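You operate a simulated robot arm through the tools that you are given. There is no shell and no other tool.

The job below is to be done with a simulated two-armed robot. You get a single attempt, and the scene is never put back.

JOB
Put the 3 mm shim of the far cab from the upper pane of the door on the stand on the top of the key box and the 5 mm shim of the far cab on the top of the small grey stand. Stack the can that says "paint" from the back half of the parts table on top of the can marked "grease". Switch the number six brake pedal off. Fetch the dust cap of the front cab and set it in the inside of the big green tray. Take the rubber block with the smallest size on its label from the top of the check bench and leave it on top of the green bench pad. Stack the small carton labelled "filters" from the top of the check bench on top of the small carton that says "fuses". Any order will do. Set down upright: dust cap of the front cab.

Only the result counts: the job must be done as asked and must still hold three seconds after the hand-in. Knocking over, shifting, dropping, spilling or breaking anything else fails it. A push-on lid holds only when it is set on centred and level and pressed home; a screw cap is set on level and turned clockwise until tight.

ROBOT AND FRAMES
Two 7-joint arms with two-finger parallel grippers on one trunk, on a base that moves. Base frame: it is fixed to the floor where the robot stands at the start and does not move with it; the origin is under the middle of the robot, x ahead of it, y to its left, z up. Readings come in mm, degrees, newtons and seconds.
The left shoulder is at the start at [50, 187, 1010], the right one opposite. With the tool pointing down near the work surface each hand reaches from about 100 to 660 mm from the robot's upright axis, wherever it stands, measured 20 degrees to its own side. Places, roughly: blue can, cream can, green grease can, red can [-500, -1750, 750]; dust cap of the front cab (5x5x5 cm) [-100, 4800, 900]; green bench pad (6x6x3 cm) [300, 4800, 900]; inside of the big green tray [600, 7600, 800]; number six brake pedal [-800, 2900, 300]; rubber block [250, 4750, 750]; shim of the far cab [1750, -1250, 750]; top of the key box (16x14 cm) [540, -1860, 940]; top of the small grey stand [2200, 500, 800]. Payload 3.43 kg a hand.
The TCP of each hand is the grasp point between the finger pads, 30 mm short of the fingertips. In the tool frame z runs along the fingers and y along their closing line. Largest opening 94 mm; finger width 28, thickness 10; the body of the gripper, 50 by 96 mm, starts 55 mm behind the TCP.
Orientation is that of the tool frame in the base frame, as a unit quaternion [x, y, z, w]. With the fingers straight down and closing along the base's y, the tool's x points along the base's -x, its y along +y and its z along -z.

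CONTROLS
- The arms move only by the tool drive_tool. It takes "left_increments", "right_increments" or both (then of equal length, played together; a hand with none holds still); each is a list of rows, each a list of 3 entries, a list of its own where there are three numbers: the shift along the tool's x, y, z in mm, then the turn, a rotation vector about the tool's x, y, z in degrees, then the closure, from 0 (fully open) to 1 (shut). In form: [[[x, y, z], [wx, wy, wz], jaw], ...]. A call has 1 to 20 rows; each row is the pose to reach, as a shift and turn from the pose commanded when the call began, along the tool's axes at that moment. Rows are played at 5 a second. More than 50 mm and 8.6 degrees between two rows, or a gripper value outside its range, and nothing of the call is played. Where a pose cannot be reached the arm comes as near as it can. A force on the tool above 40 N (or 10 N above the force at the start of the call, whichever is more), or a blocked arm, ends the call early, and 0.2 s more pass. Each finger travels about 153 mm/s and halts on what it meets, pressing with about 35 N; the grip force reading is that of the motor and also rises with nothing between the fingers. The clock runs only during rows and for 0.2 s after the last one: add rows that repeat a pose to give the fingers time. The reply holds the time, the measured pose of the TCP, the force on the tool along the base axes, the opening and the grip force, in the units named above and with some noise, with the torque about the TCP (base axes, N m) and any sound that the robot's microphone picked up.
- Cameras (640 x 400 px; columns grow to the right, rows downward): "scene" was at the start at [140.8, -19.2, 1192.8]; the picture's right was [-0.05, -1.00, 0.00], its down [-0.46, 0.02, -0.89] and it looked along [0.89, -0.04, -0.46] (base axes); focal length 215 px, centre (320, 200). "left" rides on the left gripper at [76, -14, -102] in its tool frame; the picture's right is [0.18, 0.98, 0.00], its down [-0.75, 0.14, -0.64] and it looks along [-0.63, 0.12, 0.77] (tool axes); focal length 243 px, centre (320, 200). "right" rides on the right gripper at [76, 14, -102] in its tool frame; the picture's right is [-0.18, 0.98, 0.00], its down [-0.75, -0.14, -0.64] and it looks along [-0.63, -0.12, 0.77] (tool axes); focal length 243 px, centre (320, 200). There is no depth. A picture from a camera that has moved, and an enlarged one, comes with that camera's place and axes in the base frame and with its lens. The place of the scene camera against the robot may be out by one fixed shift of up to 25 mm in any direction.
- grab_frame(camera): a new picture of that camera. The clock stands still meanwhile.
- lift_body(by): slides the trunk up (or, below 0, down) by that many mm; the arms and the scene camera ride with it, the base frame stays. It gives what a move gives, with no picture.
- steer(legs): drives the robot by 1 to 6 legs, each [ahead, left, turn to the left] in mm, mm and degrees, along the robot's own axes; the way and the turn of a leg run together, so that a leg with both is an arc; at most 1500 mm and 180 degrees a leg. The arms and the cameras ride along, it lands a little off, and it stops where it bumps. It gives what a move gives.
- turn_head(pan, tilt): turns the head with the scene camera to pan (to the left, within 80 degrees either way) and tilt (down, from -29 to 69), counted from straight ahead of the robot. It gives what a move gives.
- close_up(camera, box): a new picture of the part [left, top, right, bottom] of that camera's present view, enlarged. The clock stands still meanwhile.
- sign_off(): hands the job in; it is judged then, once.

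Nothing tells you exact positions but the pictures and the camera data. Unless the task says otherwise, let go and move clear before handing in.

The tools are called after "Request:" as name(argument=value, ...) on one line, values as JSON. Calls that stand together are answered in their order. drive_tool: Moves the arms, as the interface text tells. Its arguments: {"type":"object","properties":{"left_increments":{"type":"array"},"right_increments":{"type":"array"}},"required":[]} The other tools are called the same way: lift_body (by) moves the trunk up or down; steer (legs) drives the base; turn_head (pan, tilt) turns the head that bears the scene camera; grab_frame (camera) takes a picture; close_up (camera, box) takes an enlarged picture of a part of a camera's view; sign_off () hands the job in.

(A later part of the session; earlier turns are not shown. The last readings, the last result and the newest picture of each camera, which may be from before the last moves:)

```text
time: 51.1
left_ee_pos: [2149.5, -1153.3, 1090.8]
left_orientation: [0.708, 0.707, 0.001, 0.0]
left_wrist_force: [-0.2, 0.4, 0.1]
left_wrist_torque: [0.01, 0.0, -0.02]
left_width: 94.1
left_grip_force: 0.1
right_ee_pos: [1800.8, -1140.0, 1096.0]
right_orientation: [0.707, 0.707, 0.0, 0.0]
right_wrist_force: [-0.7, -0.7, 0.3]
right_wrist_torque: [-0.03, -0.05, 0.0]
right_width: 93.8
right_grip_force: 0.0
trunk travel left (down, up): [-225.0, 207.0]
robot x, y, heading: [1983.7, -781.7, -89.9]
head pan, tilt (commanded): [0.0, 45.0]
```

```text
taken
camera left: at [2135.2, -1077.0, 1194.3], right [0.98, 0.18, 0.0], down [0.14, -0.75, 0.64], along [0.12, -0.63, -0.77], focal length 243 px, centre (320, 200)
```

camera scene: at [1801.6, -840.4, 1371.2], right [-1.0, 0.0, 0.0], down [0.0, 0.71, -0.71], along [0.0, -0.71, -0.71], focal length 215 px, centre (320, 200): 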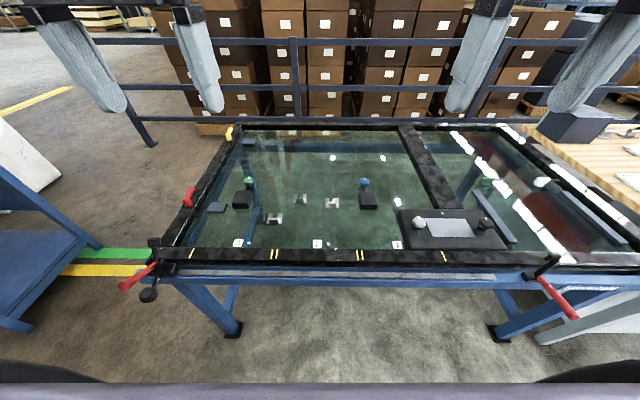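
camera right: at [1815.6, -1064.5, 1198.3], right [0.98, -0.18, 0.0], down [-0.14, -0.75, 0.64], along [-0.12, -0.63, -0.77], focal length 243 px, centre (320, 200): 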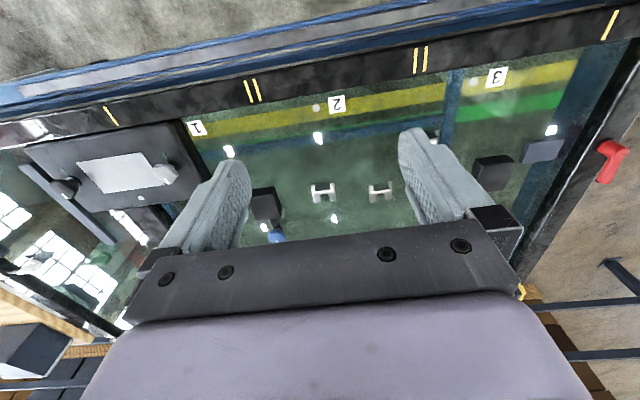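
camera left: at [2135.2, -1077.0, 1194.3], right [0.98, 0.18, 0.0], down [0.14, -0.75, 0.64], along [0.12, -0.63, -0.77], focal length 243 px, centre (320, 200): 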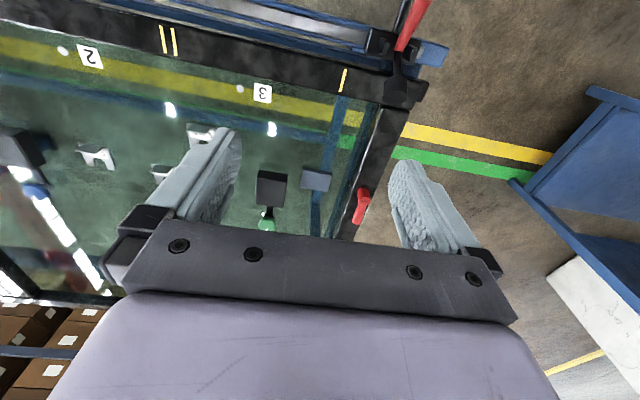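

Wrist cameras see the shims. I'll zoom on the labels from the right wrist camera.

Request:
close_up(camera="right", box=[364, 177, 396, 197])

Request:
close_up(camera="right", box=[307, 177, 339, 197])

Request:
close_up(camera="left", box=[180, 118, 220, 143])

```text
16.00 times, centred on (380, 187) of right
camera zoom: at [1815.6, -1064.5, 1198.3], right [0.98, -0.18, 0.0], down [-0.14, -0.75, 0.64], along [-0.12, -0.63, -0.77], focal length 3882 px, centre (-640, 408)
```

zoom: 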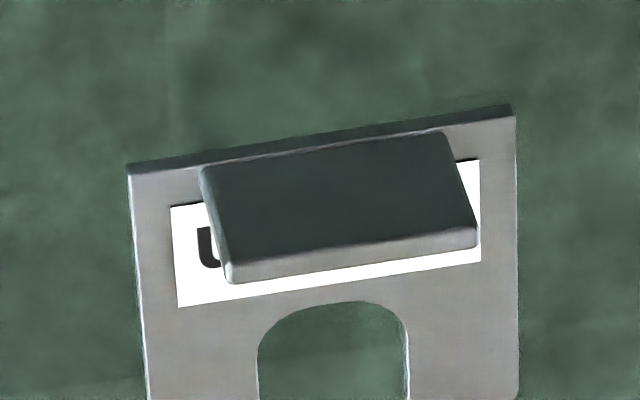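

```text
16.00 times, centred on (323, 187) of right
camera zoom: at [1815.6, -1064.5, 1198.3], right [0.98, -0.18, 0.0], down [-0.14, -0.75, 0.64], along [-0.12, -0.63, -0.77], focal length 3882 px, centre (272, 408)
```

zoom: 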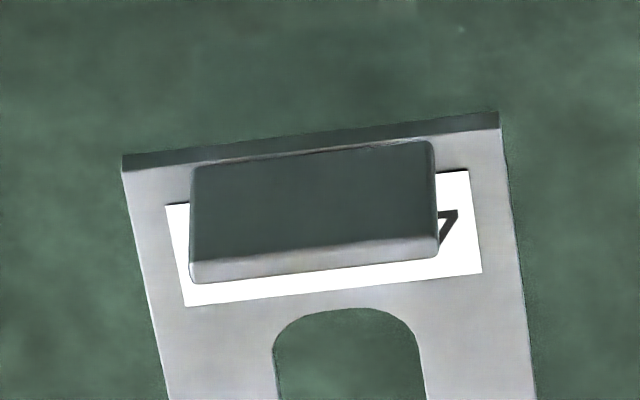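

```text
16.00 times, centred on (200, 130) of left
camera zoom: at [2135.2, -1077.0, 1194.3], right [0.98, 0.18, 0.0], down [0.14, -0.75, 0.64], along [0.12, -0.63, -0.77], focal length 3882 px, centre (2240, 1312)
```

zoom: 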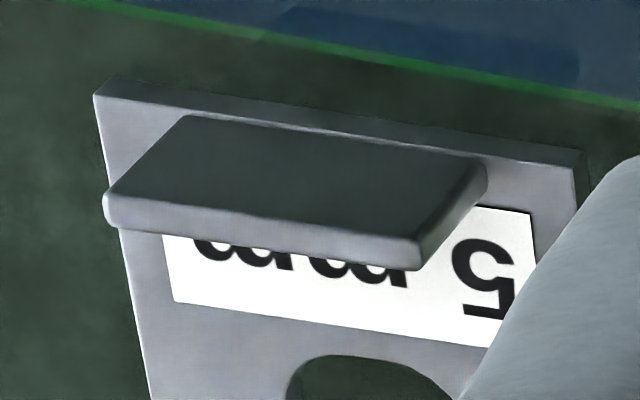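

Label confirms the near-left shim is "5 mm"; the thinnest is the 3 mm one. I bring the right hand above the 3 mm shim (~[1884,-1380]) while turning it 90° so the fingers close along y on the tab.

Request:
drive_tool(right_increments=[[[-21, 7, 9], [0, 0, 8.2], 0], [[-43, 15, 18], [0, 0, 16.4], 0], [[-64, 22, 27], [0, 0, 24.6], 0], [[-85, 30, 36], [0, 0, 32.8], 0], [[-107, 38, 45], [0, 0, 41], 0], [[-128, 45, 54], [0, 0, 49.2], 0], [[-150, 53, 63], [0, 0, 57.4], 0], [[-171, 60, 72], [0, 0, 65.6], 0], [[-192, 68, 81], [0, 0, 73.8], 0], [[-214, 76, 90], [0, 0, 82], 0], [[-235, 83, 96], [0, 0, 90], 0], [[-235, 83, 96], [0, 0, 90], 0]])

Request:
grab_frame(camera="right")

```text
time: 53.7
left_ee_pos: [2148.5, -1153.5, 1091.0]
left_orientation: [0.707, 0.707, 0.0, 0.0]
left_wrist_force: [-0.2, 0.3, -0.7]
left_wrist_torque: [-0.05, 0.03, -0.01]
left_width: 93.8
left_grip_force: 0.1
right_ee_pos: [1880.9, -1367.5, 998.3]
right_orientation: [1.0, -0.001, -0.001, 0.001]
right_wrist_force: [0.0, 0.0, -0.6]
right_wrist_torque: [-0.01, -0.02, -0.02]
right_width: 94.1
right_grip_force: 0.0
right hand out of reach, approached as far as the arm can: row 11, 12
trunk travel left (down, up): [-225.0, 207.0]
robot x, y, heading: [1985.1, -787.0, -90.2]
head pan, tilt (commanded): [0.0, 45.0]
```

```text
taken
camera right: at [1958.4, -1381.4, 1101.0], right [-0.19, -0.98, 0.0], down [-0.75, 0.14, 0.64], along [-0.63, 0.12, -0.77], focal length 243 px, centre (320, 200)
```

right: 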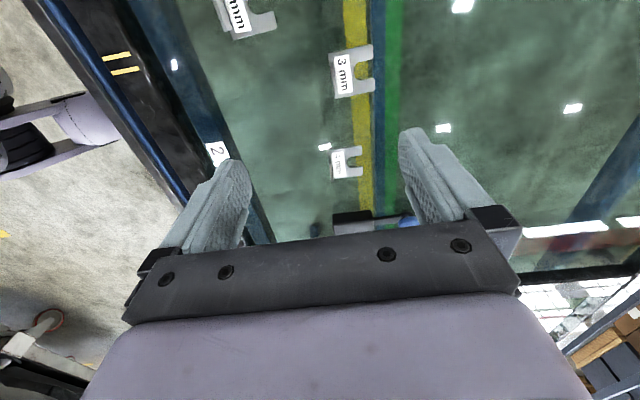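

The label "3 mm" is now readable on the shim under the right hand. I zoom in to locate its tab precisely.

Request:
close_up(camera="right", box=[318, 40, 382, 80])

Request:
close_up(camera="right", box=[310, 60, 390, 110])

```text
10.00 times, centred on (350, 60) of right
camera zoom: at [1958.4, -1381.4, 1101.0], right [-0.19, -0.98, 0.0], down [-0.75, 0.14, 0.64], along [-0.63, 0.12, -0.77], focal length 2426 px, centre (20, 1600)
```

zoom: 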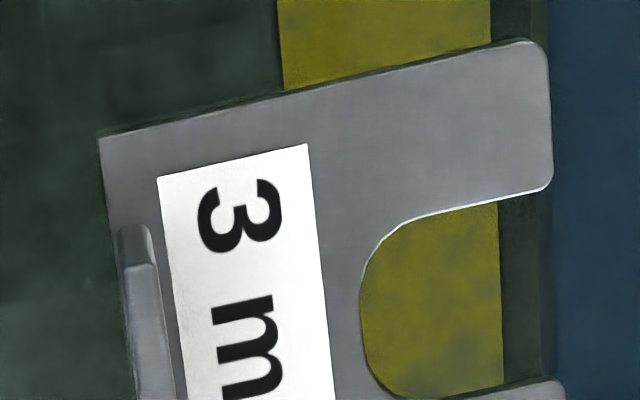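

```text
8.00 times, centred on (350, 85) of right
camera zoom: at [1958.4, -1381.4, 1101.0], right [-0.19, -0.98, 0.0], down [-0.75, 0.14, 0.64], along [-0.63, 0.12, -0.77], focal length 1941 px, centre (80, 1120)
```

zoom: 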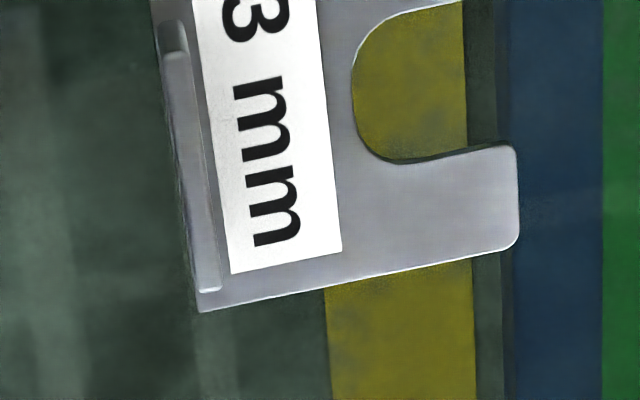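

Pane top is about z = 784 and the 3 mm tab is centred near [1883,-1383,797]. I lower the right hand to a check height above it.

Request:
drive_tool(right_increments=[[[0, 3, 40], [0, 0, 0], 0], [[0, 6, 80], [0, 0, 0], 0], [[-1, 8.5, 120], [0, 0, 0], 0], [[-1, 8.5, 120], [0, 0, 0], 0]])

Request:
grab_frame(camera="right")

```text
time: 54.7
left_ee_pos: [2149.1, -1154.0, 1090.4]
left_orientation: [0.707, 0.707, 0.001, 0.0]
left_wrist_force: [0.0, -0.1, 0.5]
left_wrist_torque: [0.01, 0.01, 0.02]
left_width: 94.2
left_grip_force: 0.1
right_ee_pos: [1878.6, -1374.6, 877.9]
right_orientation: [1.0, -0.001, 0.001, 0.001]
right_wrist_force: [-0.5, 0.0, 0.5]
right_wrist_torque: [0.01, 0.02, -0.03]
right_width: 94.1
right_grip_force: 0.0
trunk travel left (down, up): [-225.0, 207.0]
robot x, y, heading: [1988.8, -786.7, -89.9]
head pan, tilt (commanded): [0.0, 45.0]
```

```text
taken
camera right: at [1955.7, -1388.3, 980.3], right [-0.19, -0.98, 0.0], down [-0.75, 0.14, 0.64], along [-0.63, 0.12, -0.77], focal length 243 px, centre (320, 200)
```

right: 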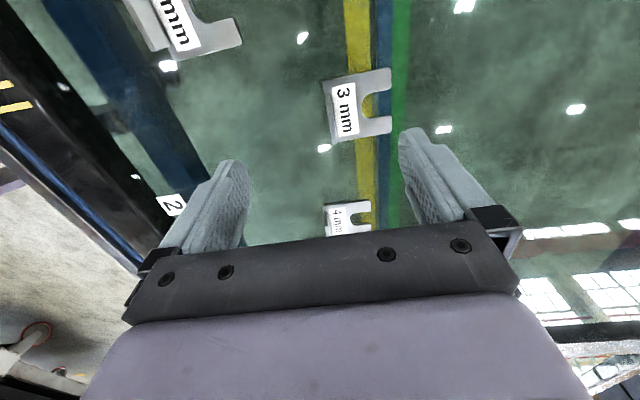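

Request:
close_up(camera="right", box=[310, 60, 406, 120])

Request:
close_up(camera="right", box=[310, 95, 406, 155])

```text
6.67 times, centred on (358, 90) of right
camera zoom: at [1955.7, -1388.3, 980.3], right [-0.19, -0.98, 0.0], down [-0.75, 0.14, 0.64], along [-0.63, 0.12, -0.77], focal length 1618 px, centre (67, 933)
```

zoom: 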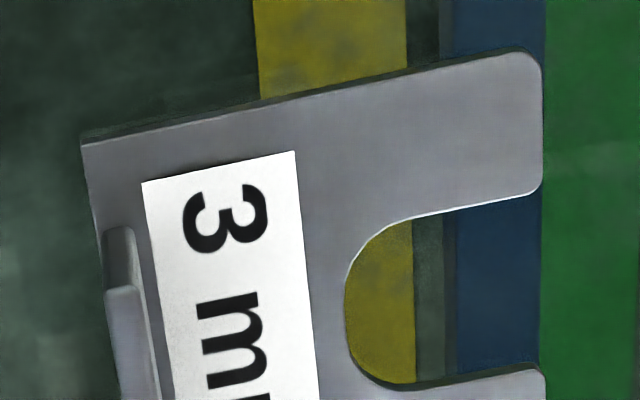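

```text
6.67 times, centred on (358, 125) of right
camera zoom: at [1955.7, -1388.3, 980.3], right [-0.19, -0.98, 0.0], down [-0.75, 0.14, 0.64], along [-0.63, 0.12, -0.77], focal length 1618 px, centre (67, 700)
```

zoom: 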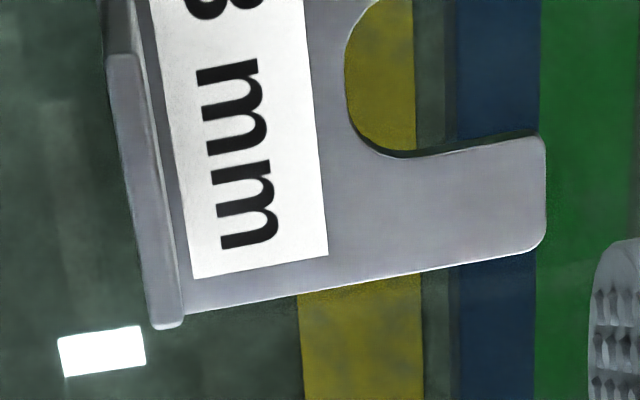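

The tab is centred at about [1883,-1384,797]. I descend to fingertip height just above the base plate, then close on the tab.

Request:
drive_tool(right_increments=[[[2, 5, 25], [0, 0, 0], 0], [[4, 9.5, 50], [0, 0, 0], 0], [[4, 9.5, 57], [0, 0, 0], 0], [[4, 9.5, 57], [0, 0, 0], 0]])

Request:
grab_frame(camera="right")

```text
time: 55.7
left_ee_pos: [2148.8, -1152.0, 1090.5]
left_orientation: [0.707, 0.707, -0.001, 0.0]
left_wrist_force: [0.5, -0.2, -0.2]
left_wrist_torque: [0.02, 0.0, -0.01]
left_width: 94.2
left_grip_force: 0.0
right_ee_pos: [1883.2, -1385.3, 822.4]
right_orientation: [1.0, 0.0, 0.001, 0.0]
right_wrist_force: [0.2, -0.6, 0.0]
right_wrist_torque: [-0.01, 0.02, 0.02]
right_width: 94.0
right_grip_force: 0.0
trunk travel left (down, up): [-225.0, 207.0]
robot x, y, heading: [1988.3, -784.8, -90.0]
head pan, tilt (commanded): [0.0, 45.0]
```

```text
taken
camera right: at [1959.7, -1398.8, 925.0], right [-0.18, -0.98, 0.0], down [-0.75, 0.14, 0.64], along [-0.63, 0.12, -0.77], focal length 243 px, centre (320, 200)
```

right: 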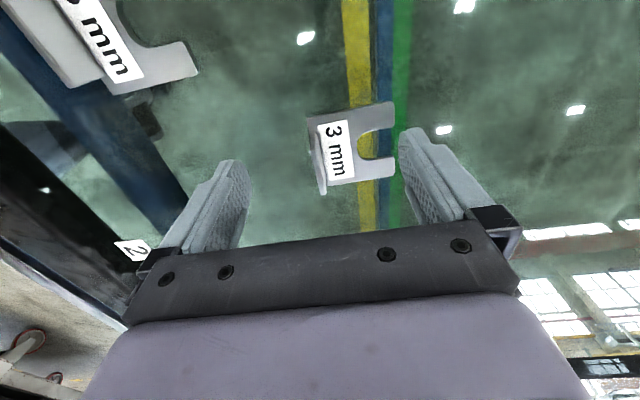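

The tab sits midway between the fingertips. Closing.

Request:
drive_tool(right_increments=[[[0, 0, 0], [0, 0, 0], 0.5], [[0, 0, 0], [0, 0, 0], 1], [[0, 0, 0], [0, 0, 0], 1], [[0, 0, 0], [0, 0, 0], 1]])

Request:
grab_frame(camera="right")

```text
time: 56.7
left_ee_pos: [2149.0, -1153.0, 1090.4]
left_orientation: [0.707, 0.707, 0.0, 0.0]
left_wrist_force: [-1.1, 0.2, -0.3]
left_wrist_torque: [-0.02, -0.02, -0.01]
left_width: 93.9
left_grip_force: 0.0
right_ee_pos: [1883.0, -1384.9, 823.1]
right_orientation: [1.0, 0.0, 0.0, 0.0]
right_wrist_force: [0.7, -0.3, 0.4]
right_wrist_torque: [0.03, -0.02, 0.02]
right_width: 3.0
right_grip_force: 34.3
trunk travel left (down, up): [-225.0, 207.0]
robot x, y, heading: [1990.4, -781.6, -89.8]
head pan, tilt (commanded): [0.0, 45.0]
```

```text
taken
camera right: at [1959.7, -1398.8, 925.1], right [-0.18, -0.98, 0.0], down [-0.75, 0.14, 0.64], along [-0.63, 0.12, -0.77], focal length 243 px, centre (320, 200)
```

right: 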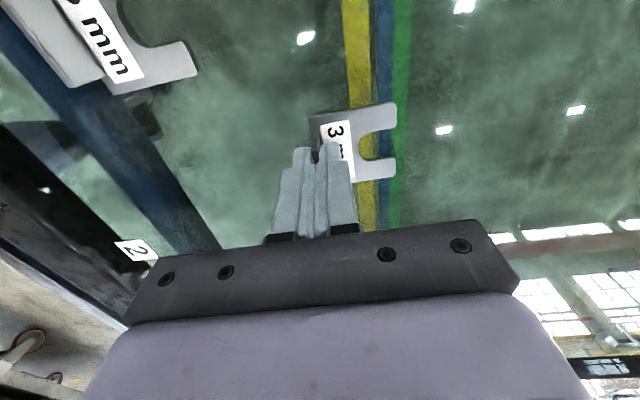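

The 3 mm shim is gripped (opening 3.0 mm). I lift it and retreat the right hand up and to the right, out of the left hand's way.

Request:
drive_tool(right_increments=[[[0, 0, -15], [0, 0, 0], 1], [[0, 0, -40], [0, 0, 0], 1], [[0, 0, -75], [0, 0, 0], 1], [[-15, -20, -115], [0, 0, 0], 1], [[-40, -55, -155], [0, 0, 0], 1], [[-65, -95, -190], [0, 0, 0], 1], [[-90, -135, -220], [0, 0, 0], 1], [[-110, -175, -240], [0, 0, 0], 1], [[-120, -200, -250], [0, 0, 0], 1], [[-120, -200, -250], [0, 0, 0], 1]])

Request:
grab_frame(camera="right")

Request:
grab_frame(camera="left")

```text
refused: row 5 steps farther than a row can; nothing moved
```

```text
taken
camera right: at [1959.7, -1398.8, 925.1], right [-0.18, -0.98, 0.0], down [-0.75, 0.14, 0.64], along [-0.63, 0.12, -0.77], focal length 243 px, centre (320, 200)
```

right: 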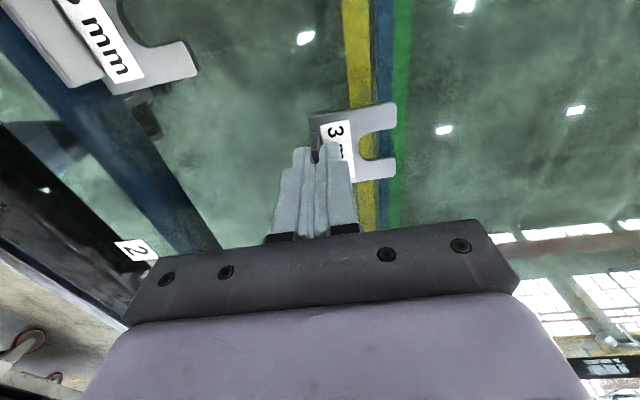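

```text
taken
camera left: at [2135.2, -1077.2, 1194.2], right [0.98, 0.18, 0.0], down [0.14, -0.75, 0.64], along [0.12, -0.63, -0.77], focal length 243 px, centre (320, 200)
```

left: 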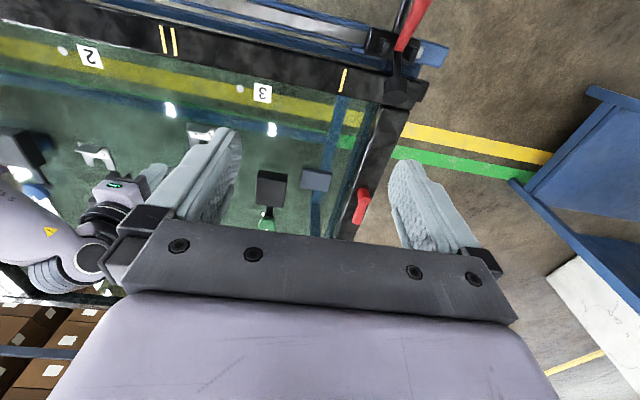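

A row step was too long; I replay the lift and retreat with smaller steps.

Request:
drive_tool(right_increments=[[[0, 0, -15], [0, 0, 0], 1], [[0, 0, -40], [0, 0, 0], 1], [[0, 0, -75], [0, 0, 0], 1], [[0, 0, -110], [0, 0, 0], 1], [[-10, -15, -145], [0, 0, 0], 1], [[-25, -40, -180], [0, 0, 0], 1], [[-45, -70, -205], [0, 0, 0], 1], [[-65, -105, -220], [0, 0, 0], 1], [[-85, -140, -235], [0, 0, 0], 1], [[-105, -175, -245], [0, 0, 0], 1], [[-120, -200, -250], [0, 0, 0], 1], [[-120, -200, -250], [0, 0, 0], 1]])

Request:
grab_frame(camera="right")

Request:
grab_frame(camera="left")

```text
time: 59.3
left_ee_pos: [2149.5, -1153.4, 1091.4]
left_orientation: [0.707, 0.707, 0.0, 0.0]
left_wrist_force: [0.4, 0.0, -0.1]
left_wrist_torque: [0.03, 0.02, -0.01]
left_width: 93.9
left_grip_force: 0.0
right_ee_pos: [1763.6, -1184.2, 1072.2]
right_orientation: [1.0, 0.0, 0.0, 0.001]
right_wrist_force: [0.8, -0.4, -0.6]
right_wrist_torque: [0.02, -0.02, -0.01]
right_width: 2.7
right_grip_force: 35.4
trunk travel left (down, up): [-225.0, 207.0]
robot x, y, heading: [1990.9, -785.6, -90.2]
head pan, tilt (commanded): [0.0, 45.0]
```

```text
taken
camera right: at [1839.9, -1197.9, 1173.9], right [-0.18, -0.98, 0.0], down [-0.75, 0.14, 0.64], along [-0.63, 0.12, -0.77], focal length 243 px, centre (320, 200)
```

right: 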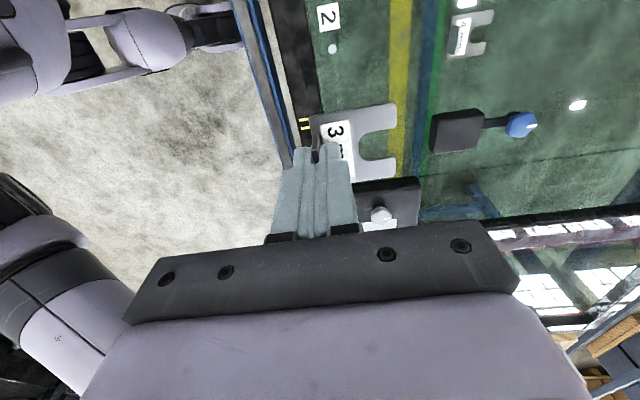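

```text
taken
camera left: at [2135.2, -1077.2, 1194.1], right [0.98, 0.18, 0.0], down [0.14, -0.75, 0.64], along [0.12, -0.63, -0.77], focal length 243 px, centre (320, 200)
```

left: 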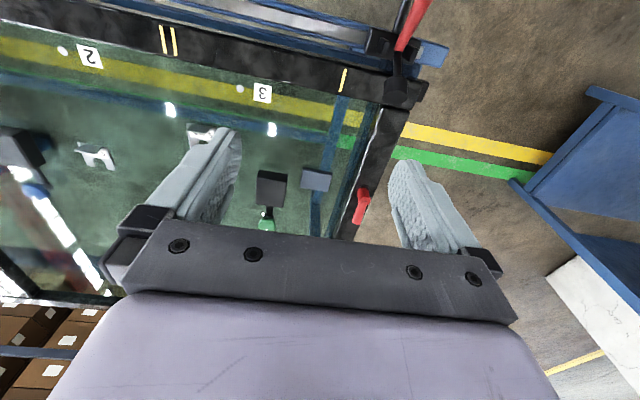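

The 3 mm shim is secure. Now the left hand goes above the 5 mm shim (~[1963,-1287]) turning −90°.

Request:
drive_tool(left_increments=[[[-11, -15, 13], [0, 0, -7.5], 0], [[-23, -31, 27], [0, 0, -15], 0], [[-34, -46, 40], [0, 0, -22.5], 0], [[-45, -62, 54], [0, 0, -30], 0], [[-57, -77, 67], [0, 0, -37.5], 0], [[-68, -93, 80], [0, 0, -45], 0], [[-79, -108, 94], [0, 0, -52.5], 0], [[-91, -124, 107], [0, 0, -60], 0], [[-102, -140, 120], [0, 0, -67.5], 0], [[-113, -155, 134], [0, 0, -75], 0], [[-125, -170, 147], [0, 0, -82.5], 0], [[-136, -186, 161], [0, 0, -90], 0], [[-136, -186, 161], [0, 0, -90], 0]])

Request:
grab_frame(camera="left")

```text
time: 62.1
left_ee_pos: [1962.5, -1290.5, 929.4]
left_orientation: [-0.002, 1.0, 0.0, 0.0]
left_wrist_force: [0.2, 0.2, 0.2]
left_wrist_torque: [-0.01, 0.0, 0.0]
left_width: 94.1
left_grip_force: 0.0
right_ee_pos: [1763.0, -1184.8, 1072.0]
right_orientation: [1.0, 0.0, -0.001, 0.0]
right_wrist_force: [-0.4, -1.2, -0.9]
right_wrist_torque: [0.05, 0.02, 0.02]
right_width: 2.8
right_grip_force: 34.7
trunk travel left (down, up): [-225.0, 207.0]
robot x, y, heading: [1988.6, -783.9, -89.9]
head pan, tilt (commanded): [0.0, 45.0]
```

```text
taken
camera left: at [1886.5, -1305.0, 1032.7], right [-0.19, 0.98, 0.0], down [0.75, 0.14, 0.64], along [0.63, 0.12, -0.77], focal length 243 px, centre (320, 200)
```

left: 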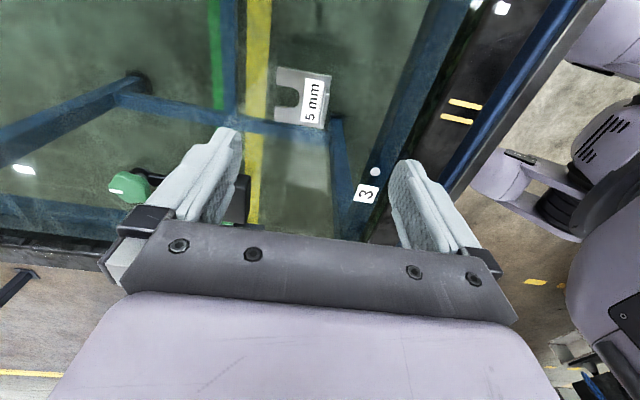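

Request:
close_up(camera="left", box=[260, 55, 356, 115])

Request:
close_up(camera="left", box=[260, 80, 356, 140])

```text
6.67 times, centred on (308, 85) of left
camera zoom: at [1886.5, -1305.0, 1032.7], right [-0.19, 0.98, 0.0], down [0.75, 0.14, 0.64], along [0.63, 0.12, -0.77], focal length 1618 px, centre (400, 967)
```

zoom: 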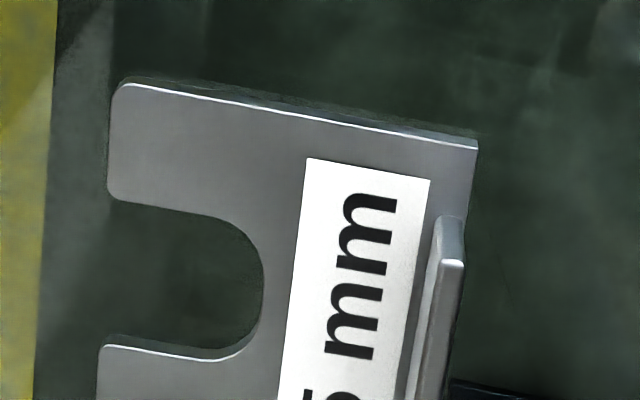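

```text
6.67 times, centred on (308, 110) of left
camera zoom: at [1886.5, -1305.0, 1032.7], right [-0.19, 0.98, 0.0], down [0.75, 0.14, 0.64], along [0.63, 0.12, -0.77], focal length 1618 px, centre (400, 800)
```

zoom: 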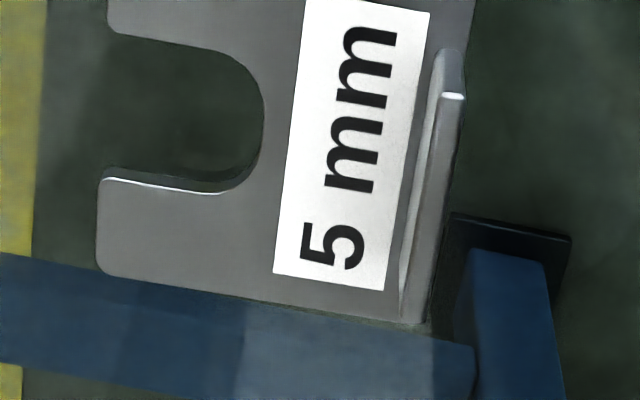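

5 mm label confirmed; its tab is at about [1966,-1285.5]. I descend with the left hand and close on it.

Request:
drive_tool(left_increments=[[[-1, 2, 35], [0, 0, -0.5], 0], [[-3, 4, 70], [0, 0, -1], 0], [[-3.5, 5, 100], [0, 0, -1.5], 0], [[-3.5, 5, 107], [0, 0, -1.5], 0], [[-3.5, 5, 107], [0, 0, -1.5], 0]])

Request:
grab_frame(camera="left")

```text
time: 63.3
left_ee_pos: [1966.7, -1283.7, 823.1]
left_orientation: [-0.014, 1.0, 0.0, 0.0]
left_wrist_force: [-0.4, -0.2, 0.4]
left_wrist_torque: [0.03, 0.03, -0.03]
left_width: 93.9
left_grip_force: 0.0
right_ee_pos: [1763.6, -1185.4, 1071.7]
right_orientation: [1.0, 0.0, 0.002, -0.001]
right_wrist_force: [0.0, -0.1, -1.7]
right_wrist_torque: [0.01, 0.0, -0.03]
right_width: 2.7
right_grip_force: 35.1
trunk travel left (down, up): [-225.0, 207.0]
robot x, y, heading: [1988.3, -783.4, -90.1]
head pan, tilt (commanded): [0.0, 45.0]
```

```text
taken
camera left: at [1890.3, -1300.3, 925.7], right [-0.21, 0.98, 0.0], down [0.75, 0.16, 0.64], along [0.63, 0.13, -0.77], focal length 243 px, centre (320, 200)
```

left: 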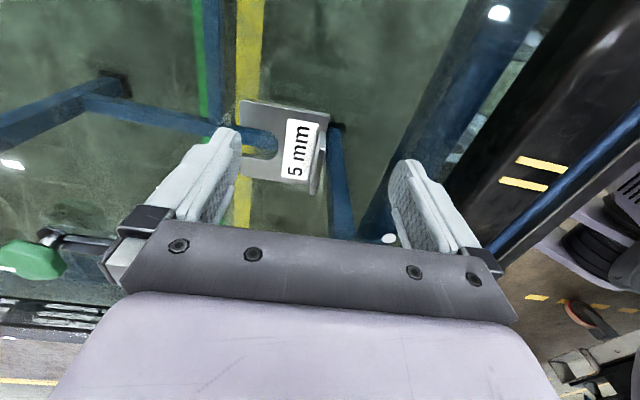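

Request:
drive_tool(left_increments=[[[0, 0, 0], [0, 0, 0], 0.5], [[0, 0, 0], [0, 0, 0], 1], [[0, 0, 0], [0, 0, 0], 1], [[0, 0, 0], [0, 0, 0], 1], [[0, 0, -15], [0, 0, 0], 1], [[0, 0, -40], [0, 0, 0], 1], [[0, 0, -80], [0, 0, 0], 1], [[0, 0, -120], [0, 0, 0], 1], [[0, 0, -160], [0, 0, 0], 1], [[0, 0, -200], [0, 0, 0], 1], [[0, 0, -240], [0, 0, 0], 1], [[0, 0, -240], [0, 0, 0], 1]])

Request:
grab_frame(camera="left")

```text
time: 65.9
left_ee_pos: [1966.6, -1284.6, 1062.9]
left_orientation: [-0.013, 1.0, 0.0, 0.0]
left_wrist_force: [0.2, 0.3, -1.3]
left_wrist_torque: [0.01, 0.03, 0.02]
left_width: 3.2
left_grip_force: 35.0
right_ee_pos: [1762.9, -1185.0, 1071.2]
right_orientation: [1.0, 0.0, 0.0, 0.0]
right_wrist_force: [0.1, 0.4, -1.7]
right_wrist_torque: [0.0, -0.01, 0.03]
right_width: 3.2
right_grip_force: 34.3
trunk travel left (down, up): [-225.0, 207.0]
robot x, y, heading: [1988.7, -782.0, -89.9]
head pan, tilt (commanded): [0.0, 45.0]
```

```text
taken
camera left: at [1892.4, -1300.5, 1166.5], right [-0.21, 0.98, 0.0], down [0.75, 0.16, 0.64], along [0.63, 0.13, -0.77], focal length 243 px, centre (320, 200)
```

left: 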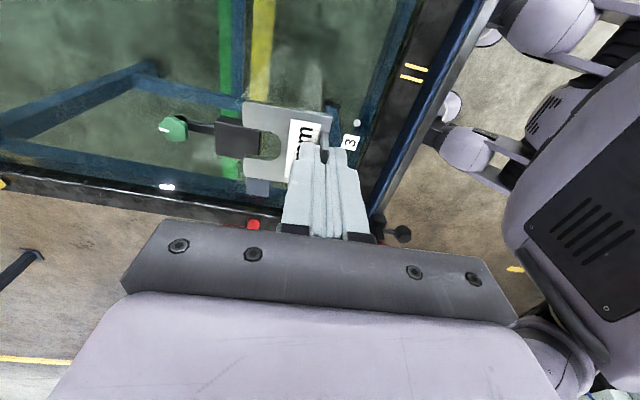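

Both shims are held. I back away from the stand, turn right through 180° to face +y, and look for the small grey stand near (2200, 500).

Request:
steer(legs=[[-450, 0, 0], [0, 0, -90], [0, 0, -90]])

Request:
turn_head(pan=0, tilt=35)

Request:
grab_frame(camera="scene")

```text
time: 76.4
left_ee_pos: [2021.7, 175.0, 1062.5]
left_orientation: [1.0, -0.001, 0.0, 0.0]
left_wrist_force: [-0.7, -0.5, -1.9]
left_wrist_torque: [-0.01, 0.02, -0.01]
left_width: 3.0
left_grip_force: 35.0
right_ee_pos: [2224.2, 68.9, 1072.2]
right_orientation: [0.015, 1.0, 0.001, 0.0]
right_wrist_force: [-0.1, -0.1, -0.2]
right_wrist_torque: [-0.06, 0.0, 0.01]
right_width: 2.9
right_grip_force: 35.3
trunk travel left (down, up): [-225.0, 207.0]
robot x, y, heading: [1987.7, -323.4, 88.4]
head pan, tilt (commanded): [0.0, 45.0]
```

```text
time: 77.1
left_ee_pos: [2021.8, 173.7, 1062.6]
left_orientation: [1.0, -0.002, 0.0, 0.0]
left_wrist_force: [-0.1, -0.3, -1.0]
left_wrist_torque: [0.0, 0.01, 0.04]
left_width: 3.2
left_grip_force: 35.0
right_ee_pos: [2224.1, 67.7, 1071.7]
right_orientation: [0.015, 1.0, 0.0, 0.0]
right_wrist_force: [0.1, 1.1, -0.7]
right_wrist_torque: [0.01, 0.0, -0.01]
right_width: 3.0
right_grip_force: 34.6
trunk travel left (down, up): [-225.0, 207.0]
robot x, y, heading: [1987.2, -321.3, 88.3]
head pan, tilt (commanded): [0.0, 35.0]
```

```text
taken
camera scene: at [1983.1, -193.8, 1180.8], right [1.0, -0.03, 0.0], down [-0.02, -0.57, -0.82], along [0.03, 0.82, -0.57], focal length 215 px, centre (320, 200)
```

scene: 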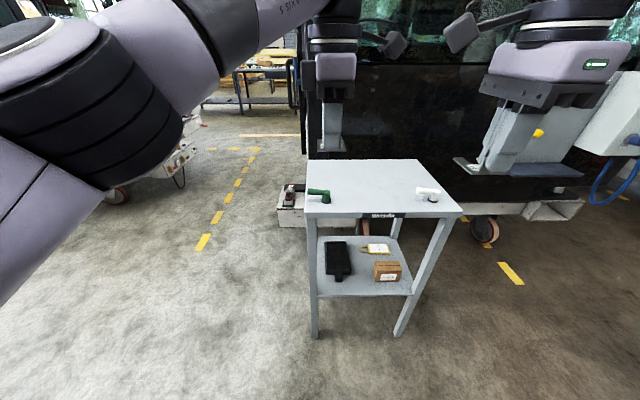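

The small grey stand is ahead with a green and a white handle on its front part; the back-middle of its top is free. I drive closer so the left hand comes above the free area.

Request:
steer(legs=[[190, -140, 1.6]])

Request:
grab_frame(camera="scene")

Request:
grab_frame(camera="left")

Request:
grab_frame(camera="right")

```text
time: 79.0
left_ee_pos: [2149.3, 365.0, 1062.7]
left_orientation: [1.0, 0.013, 0.0, 0.0]
left_wrist_force: [-0.6, 0.1, -0.6]
left_wrist_torque: [-0.01, 0.0, 0.0]
left_width: 3.1
left_grip_force: 34.8
right_ee_pos: [2353.6, 264.1, 1070.2]
right_orientation: [0.0, 1.0, -0.001, 0.0]
right_wrist_force: [0.1, 0.2, -0.7]
right_wrist_torque: [-0.03, 0.02, 0.0]
right_width: 3.2
right_grip_force: 35.3
trunk travel left (down, up): [-225.0, 207.0]
robot x, y, heading: [2127.5, -135.5, 90.1]
head pan, tilt (commanded): [0.0, 35.0]
```

```text
taken
camera scene: at [2121.0, -5.2, 1180.8], right [1.0, 0.0, 0.0], down [0.0, -0.57, -0.82], along [0.0, 0.82, -0.57], focal length 215 px, centre (320, 200)
```

scene: 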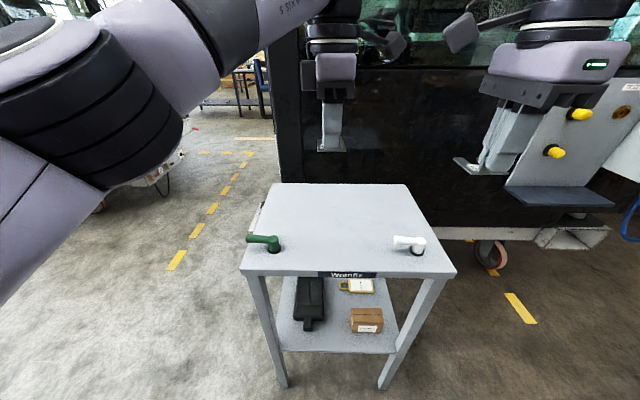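

```text
taken
camera left: at [2224.8, 380.0, 1166.0], right [0.21, -0.98, 0.0], down [-0.75, -0.16, 0.64], along [-0.63, -0.13, -0.77], focal length 243 px, centre (320, 200)
```

left: 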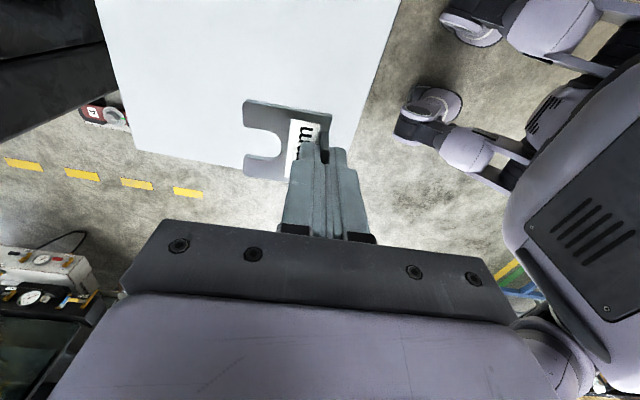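

```text
taken
camera right: at [2278.8, 279.0, 1173.8], right [0.18, 0.98, 0.0], down [0.75, -0.14, 0.64], along [0.63, -0.12, -0.77], focal length 243 px, centre (320, 200)
```

right: 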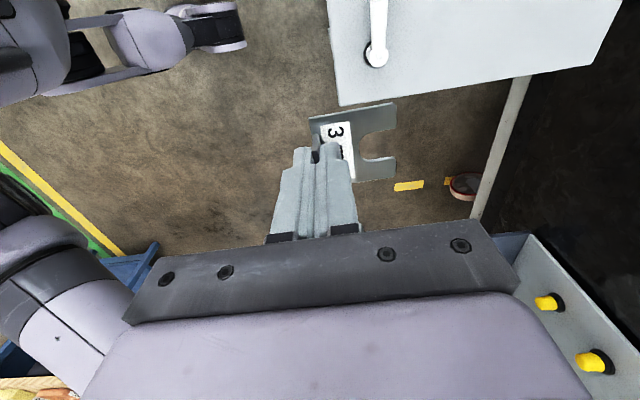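

The stand top spans about x 1950–2391, y 261–624 at z ≈ 791, with handles near the front corners. I move the left hand over the centre and down to about 20 mm above it.

Request:
drive_tool(left_increments=[[[4, -20, 30], [0, 0, 0], 1], [[8, -40, 60], [0, 0, 0], 1], [[12, -60, 95], [0, 0, 0], 1], [[15, -75, 130], [0, 0, 0], 1], [[15, -75, 165], [0, 0, 0], 1], [[15, -75, 200], [0, 0, 0], 1], [[15, -75, 212], [0, 0, 0], 1], [[15, -75, 212], [0, 0, 0], 1]])

Request:
grab_frame(camera="left")

Request:
grab_frame(camera="scene")

```text
time: 81.0
left_ee_pos: [2129.2, 444.2, 859.5]
left_orientation: [0.999, 0.039, 0.005, -0.004]
left_wrist_force: [0.3, -0.8, -1.0]
left_wrist_torque: [-0.02, 0.03, 0.04]
left_width: 3.0
left_grip_force: 35.2
left hand out of reach, approached as far as the arm can: row 2, 3, 4, 5, 6, 7, 8
right_ee_pos: [2354.3, 264.1, 1071.9]
right_orientation: [0.0, 1.0, 0.0, 0.001]
right_wrist_force: [-0.2, -0.4, -1.2]
right_wrist_torque: [-0.01, 0.03, -0.02]
right_width: 3.0
right_grip_force: 34.6
trunk travel left (down, up): [-225.0, 207.0]
robot x, y, heading: [2129.4, -138.9, 90.1]
head pan, tilt (commanded): [0.0, 35.0]
stopped in row 8 (left hand): the arm was blocked; the commanded pose is now the measured one
```

```text
taken
camera left: at [2203.9, 463.6, 963.7], right [0.26, -0.97, 0.0], down [-0.75, -0.2, 0.63], along [-0.61, -0.16, -0.77], focal length 243 px, centre (320, 200)
```

left: 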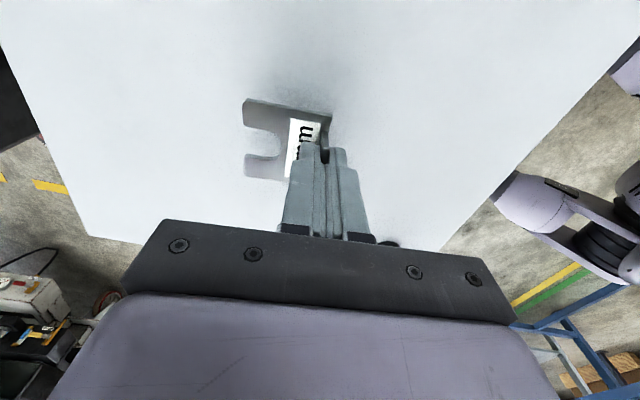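

```text
taken
camera scene: at [2120.7, -5.4, 1180.9], right [1.0, 0.0, 0.0], down [0.0, -0.57, -0.82], along [0.0, 0.82, -0.57], focal length 215 px, centre (320, 200)
```

scene: 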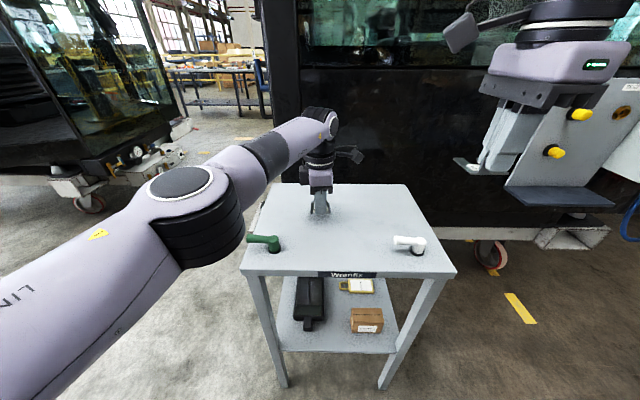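

The left arm hit its limit reaching across, but the shim is already over a good free spot. I shift slightly left, level the hand, and lower in small steps watching force.

Request:
drive_tool(left_increments=[[[-10, 5, 4], [-0.2, -0.3, 0], 1], [[-20, 8, 10], [-0.4, -0.6, 0], 1], [[-20, 8, 15], [-0.4, -0.6, 0], 1], [[-20, 8, 20], [-0.4, -0.6, 0], 1], [[-20, 8, 20], [-0.4, -0.6, 0], 1]])

Request:
close_up(camera="left", box=[220, 80, 380, 180])

```text
time: 82.2
left_ee_pos: [2115.0, 432.8, 839.2]
left_orientation: [0.999, 0.037, -0.001, 0.0]
left_wrist_force: [0.8, -0.1, -0.4]
left_wrist_torque: [-0.02, 0.03, 0.0]
left_width: 3.0
left_grip_force: 35.3
right_ee_pos: [2355.2, 264.2, 1071.9]
right_orientation: [0.0, 1.0, 0.001, 0.0]
right_wrist_force: [1.1, -0.4, 0.2]
right_wrist_torque: [0.02, -0.02, -0.01]
right_width: 2.7
right_grip_force: 34.9
trunk travel left (down, up): [-225.0, 207.0]
robot x, y, heading: [2130.4, -134.5, 90.2]
head pan, tilt (commanded): [0.0, 35.0]
```

```text
4.00 times, centred on (300, 130) of left
camera zoom: at [2189.2, 452.9, 942.4], right [0.26, -0.97, 0.0], down [-0.74, -0.2, 0.64], along [-0.62, -0.16, -0.77], focal length 970 px, centre (400, 480)
```

zoom: 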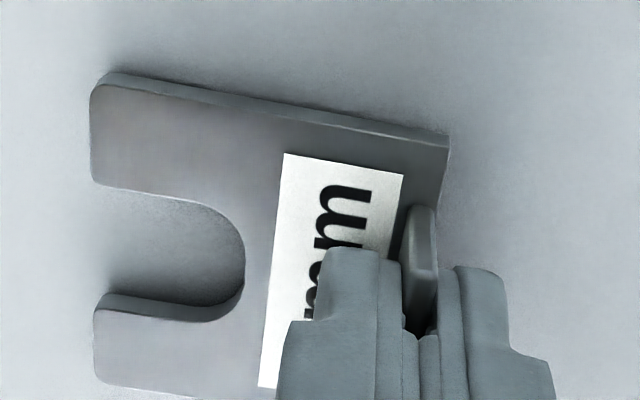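

Shadow shows it's close to the surface. I lower in 2 mm steps and watch the vertical force.

Request:
drive_tool(left_increments=[[[0, 0, 2], [0, 0, 0], 1], [[0, 0, 4], [0, 0, 0], 1], [[0, 0, 6], [0, 0, 0], 1]])

```text
time: 83.0
left_ee_pos: [2113.9, 434.4, 837.0]
left_orientation: [0.999, 0.036, 0.001, -0.002]
left_wrist_force: [-0.1, -0.5, 15.7]
left_wrist_torque: [-0.05, -0.04, 0.0]
left_width: 2.8
left_grip_force: 35.1
right_ee_pos: [2353.5, 264.0, 1073.2]
right_orientation: [0.0, 1.0, 0.001, 0.0]
right_wrist_force: [-0.3, -0.1, -0.8]
right_wrist_torque: [-0.02, -0.05, -0.01]
right_width: 3.0
right_grip_force: 35.2
trunk travel left (down, up): [-225.0, 207.0]
robot x, y, heading: [2131.8, -137.3, 90.2]
head pan, tilt (commanded): [0.0, 35.0]
```

Contact made (15.7 N). I ease off slightly, open the fingers and lift away.

Request:
drive_tool(left_increments=[[[0, 0, -3], [0, 0, 0], 1], [[0, 0, -3], [0, 0, 0], 0.8], [[0, 0, -3], [0, 0, 0], 0.6], [[0, 0, -3], [0, 0, 0], 0.5], [[0, 0, -20], [0, 0, 0], 0.5], [[0, 0, -60], [0, 0, 0], 0.5], [[0, 0, -100], [0, 0, 0], 0.5], [[0, 0, -150], [0, 0, 0], 0.5], [[0, 0, -200], [0, 0, 0], 0.3], [[0, 0, -230], [0, 0, 0], 0.3]])

Request:
grab_frame(camera="left")

Request:
grab_frame(camera="scene")

```text
time: 85.2
left_ee_pos: [2110.0, 410.7, 1028.8]
left_orientation: [0.999, 0.039, 0.001, 0.001]
left_wrist_force: [-0.1, 0.3, 1.0]
left_wrist_torque: [0.01, 0.01, 0.01]
left_width: 65.7
left_grip_force: 0.1
left hand out of reach, approached as far as the arm can: row 8, 9, 10
right_ee_pos: [2354.3, 264.3, 1071.7]
right_orientation: [0.0, 1.0, 0.0, -0.001]
right_wrist_force: [-0.1, 0.4, -0.1]
right_wrist_torque: [-0.04, 0.01, 0.04]
right_width: 3.1
right_grip_force: 34.8
trunk travel left (down, up): [-225.0, 207.0]
robot x, y, heading: [2131.1, -134.9, 90.1]
head pan, tilt (commanded): [0.0, 35.0]
```

```text
taken
camera left: at [2184.7, 430.1, 1132.8], right [0.26, -0.97, 0.0], down [-0.74, -0.2, 0.64], along [-0.62, -0.17, -0.77], focal length 243 px, centre (320, 200)
```

left: 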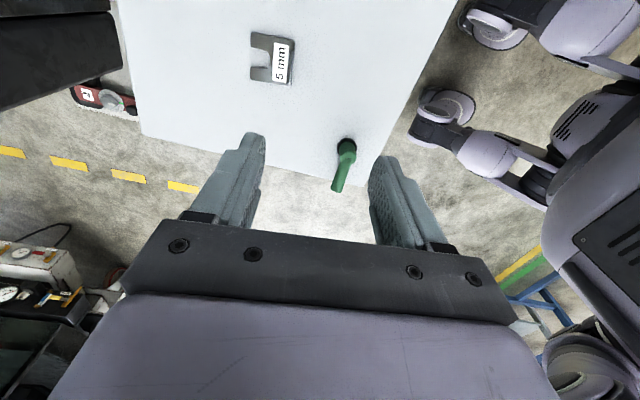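

```text
taken
camera scene: at [2120.5, -5.2, 1180.8], right [1.0, 0.0, 0.0], down [0.0, -0.57, -0.82], along [0.0, 0.82, -0.57], focal length 215 px, centre (320, 200)
```

scene: 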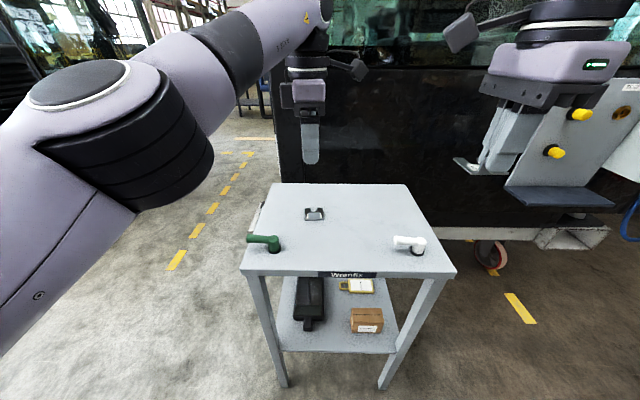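

The 5 mm shim stands on the small grey stand. Now I fold the left hand back to its neutral pose before driving round to the back aisle with the 3 mm shim.

Request:
drive_tool(left_increments=[[[-12, 15, -5], [0, 0, 8], 0], [[-24, 30, -10], [0, 0, 16], 0], [[-36, 45, -15], [0, 0, 24], 0], [[-48, 60, -20], [0, 0, 32], 0], [[-60, 75, -25], [0, 0, 40], 0], [[-72, 90, -30], [0, 0, 48], 0], [[-84, 105, -35], [0, 0, 56], 0], [[-96, 120, -40], [0, 0, 64], 0], [[-108, 135, -45], [0, 0, 72], 0], [[-120, 150, -50], [0, 0, 80], 0], [[-130, 160, -55], [0, 0, 88], 0], [[-140, 170, -60], [0, 0, 94.5], 0]])

Request:
steer(legs=[[-300, 0, 0], [0, 0, 90]])

Request:
turn_head(pan=0, tilt=15)

Request:
grab_frame(camera="scene")

```text
time: 87.8
left_ee_pos: [1984.6, 227.3, 1088.3]
left_orientation: [-0.704, 0.71, 0.001, 0.0]
left_wrist_force: [-0.3, 0.6, -0.5]
left_wrist_torque: [-0.03, 0.01, -0.01]
left_width: 94.0
left_grip_force: 0.1
right_ee_pos: [2353.5, 264.3, 1071.8]
right_orientation: [-0.001, 1.0, 0.0, 0.0]
right_wrist_force: [-0.6, 0.5, -0.2]
right_wrist_torque: [0.0, -0.04, -0.04]
right_width: 3.0
right_grip_force: 35.2
trunk travel left (down, up): [-225.0, 207.0]
robot x, y, heading: [2127.9, -141.6, 90.2]
head pan, tilt (commanded): [0.0, 35.0]
```

```text
time: 93.7
left_ee_pos: [1765.7, -582.0, 1089.0]
left_orientation: [1.0, 0.005, -0.001, 0.0]
left_wrist_force: [0.0, 0.7, 0.6]
left_wrist_torque: [-0.02, 0.0, 0.04]
left_width: 94.0
left_grip_force: 0.1
right_ee_pos: [1724.7, -213.8, 1071.7]
right_orientation: [0.713, -0.701, 0.001, 0.001]
right_wrist_force: [1.1, -0.2, -0.2]
right_wrist_torque: [0.03, -0.02, 0.0]
right_width: 3.1
right_grip_force: 34.9
trunk travel left (down, up): [-225.0, 207.0]
robot x, y, heading: [2130.5, -431.0, -179.1]
head pan, tilt (commanded): [0.0, 35.0]
```

```text
time: 94.5
left_ee_pos: [1766.0, -582.0, 1089.7]
left_orientation: [1.0, 0.006, 0.0, -0.001]
left_wrist_force: [-1.1, 0.6, 0.6]
left_wrist_torque: [0.02, -0.01, 0.01]
left_width: 94.0
left_grip_force: 0.2
right_ee_pos: [1724.5, -212.3, 1072.0]
right_orientation: [0.712, -0.702, 0.0, 0.0]
right_wrist_force: [0.0, 0.2, -0.2]
right_wrist_torque: [0.01, 0.01, 0.0]
right_width: 2.9
right_grip_force: 34.7
trunk travel left (down, up): [-225.0, 207.0]
robot x, y, heading: [2130.9, -431.1, -179.2]
head pan, tilt (commanded): [0.0, 15.0]
```

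```text
taken
camera scene: at [1968.7, -448.2, 1212.8], right [-0.02, 1.0, 0.0], down [0.26, 0.0, -0.97], along [-0.97, -0.01, -0.26], focal length 215 px, centre (320, 200)
```

scene: 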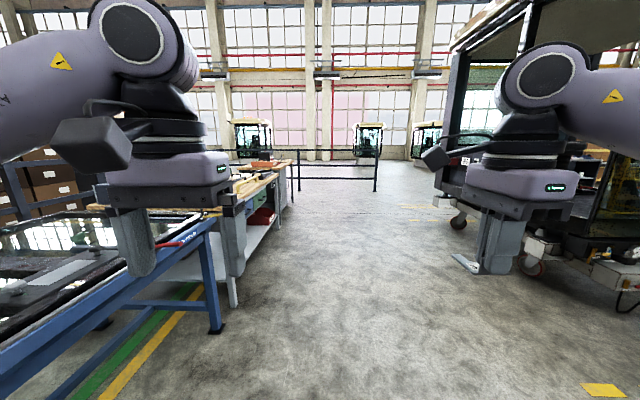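

The lane along -x is clear. I drive about 4.4 m along it past the tables.

Request:
steer(legs=[[100, 0, -0.8], [1450, 0, 0], [1450, 0, 0], [1300, 0, 0]])

Request:
grab_frame(camera="scene")

Request:
turn_head(pan=60, tilt=20)

Request:
grab_frame(camera="scene")

```text
time: 115.2
left_ee_pos: [-2511.2, -502.2, 1089.5]
left_orientation: [1.0, -0.02, 0.0, 0.0]
left_wrist_force: [-0.6, -0.5, -0.4]
left_wrist_torque: [-0.02, 0.0, 0.03]
left_width: 94.0
left_grip_force: 0.1
right_ee_pos: [-2534.0, -131.1, 1070.4]
right_orientation: [-0.695, 0.719, 0.001, 0.0]
right_wrist_force: [0.8, 0.2, -1.0]
right_wrist_torque: [0.01, -0.02, 0.0]
right_width: 2.9
right_grip_force: 35.4
trunk travel left (down, up): [-225.0, 207.0]
robot x, y, heading: [-2145.6, -368.0, 177.8]
head pan, tilt (commanded): [0.0, 15.0]
```

```text
taken
camera scene: at [-2302.0, -379.0, 1212.9], right [0.04, 1.0, 0.0], down [0.26, -0.01, -0.97], along [-0.97, 0.03, -0.26], focal length 215 px, centre (320, 200)
```

scene: 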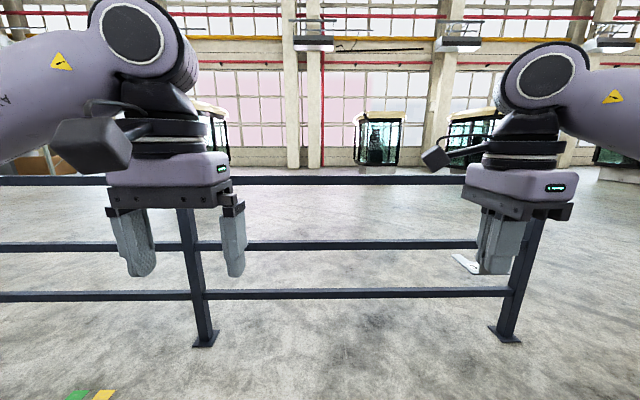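

```text
time: 116.5
left_ee_pos: [-2511.4, -501.9, 1088.8]
left_orientation: [1.0, -0.02, 0.0, 0.0]
left_wrist_force: [0.3, 0.0, 0.1]
left_wrist_torque: [0.0, 0.01, 0.0]
left_width: 94.0
left_grip_force: 0.0
right_ee_pos: [-2534.7, -130.1, 1071.3]
right_orientation: [-0.694, 0.72, 0.0, 0.0]
right_wrist_force: [-0.1, 0.8, -0.8]
right_wrist_torque: [0.01, 0.02, 0.01]
right_width: 2.8
right_grip_force: 34.7
trunk travel left (down, up): [-225.0, 207.0]
robot x, y, heading: [-2143.6, -371.8, 177.9]
head pan, tilt (commanded): [60.0, 20.0]
```

```text
taken
camera scene: at [-2258.0, -461.2, 1204.8], right [-0.85, 0.53, 0.0], down [0.18, 0.29, -0.94], along [-0.5, -0.8, -0.34], focal length 215 px, centre (320, 200)
```

scene: 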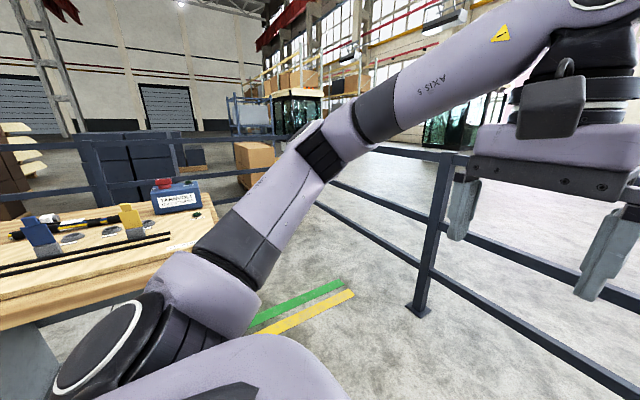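

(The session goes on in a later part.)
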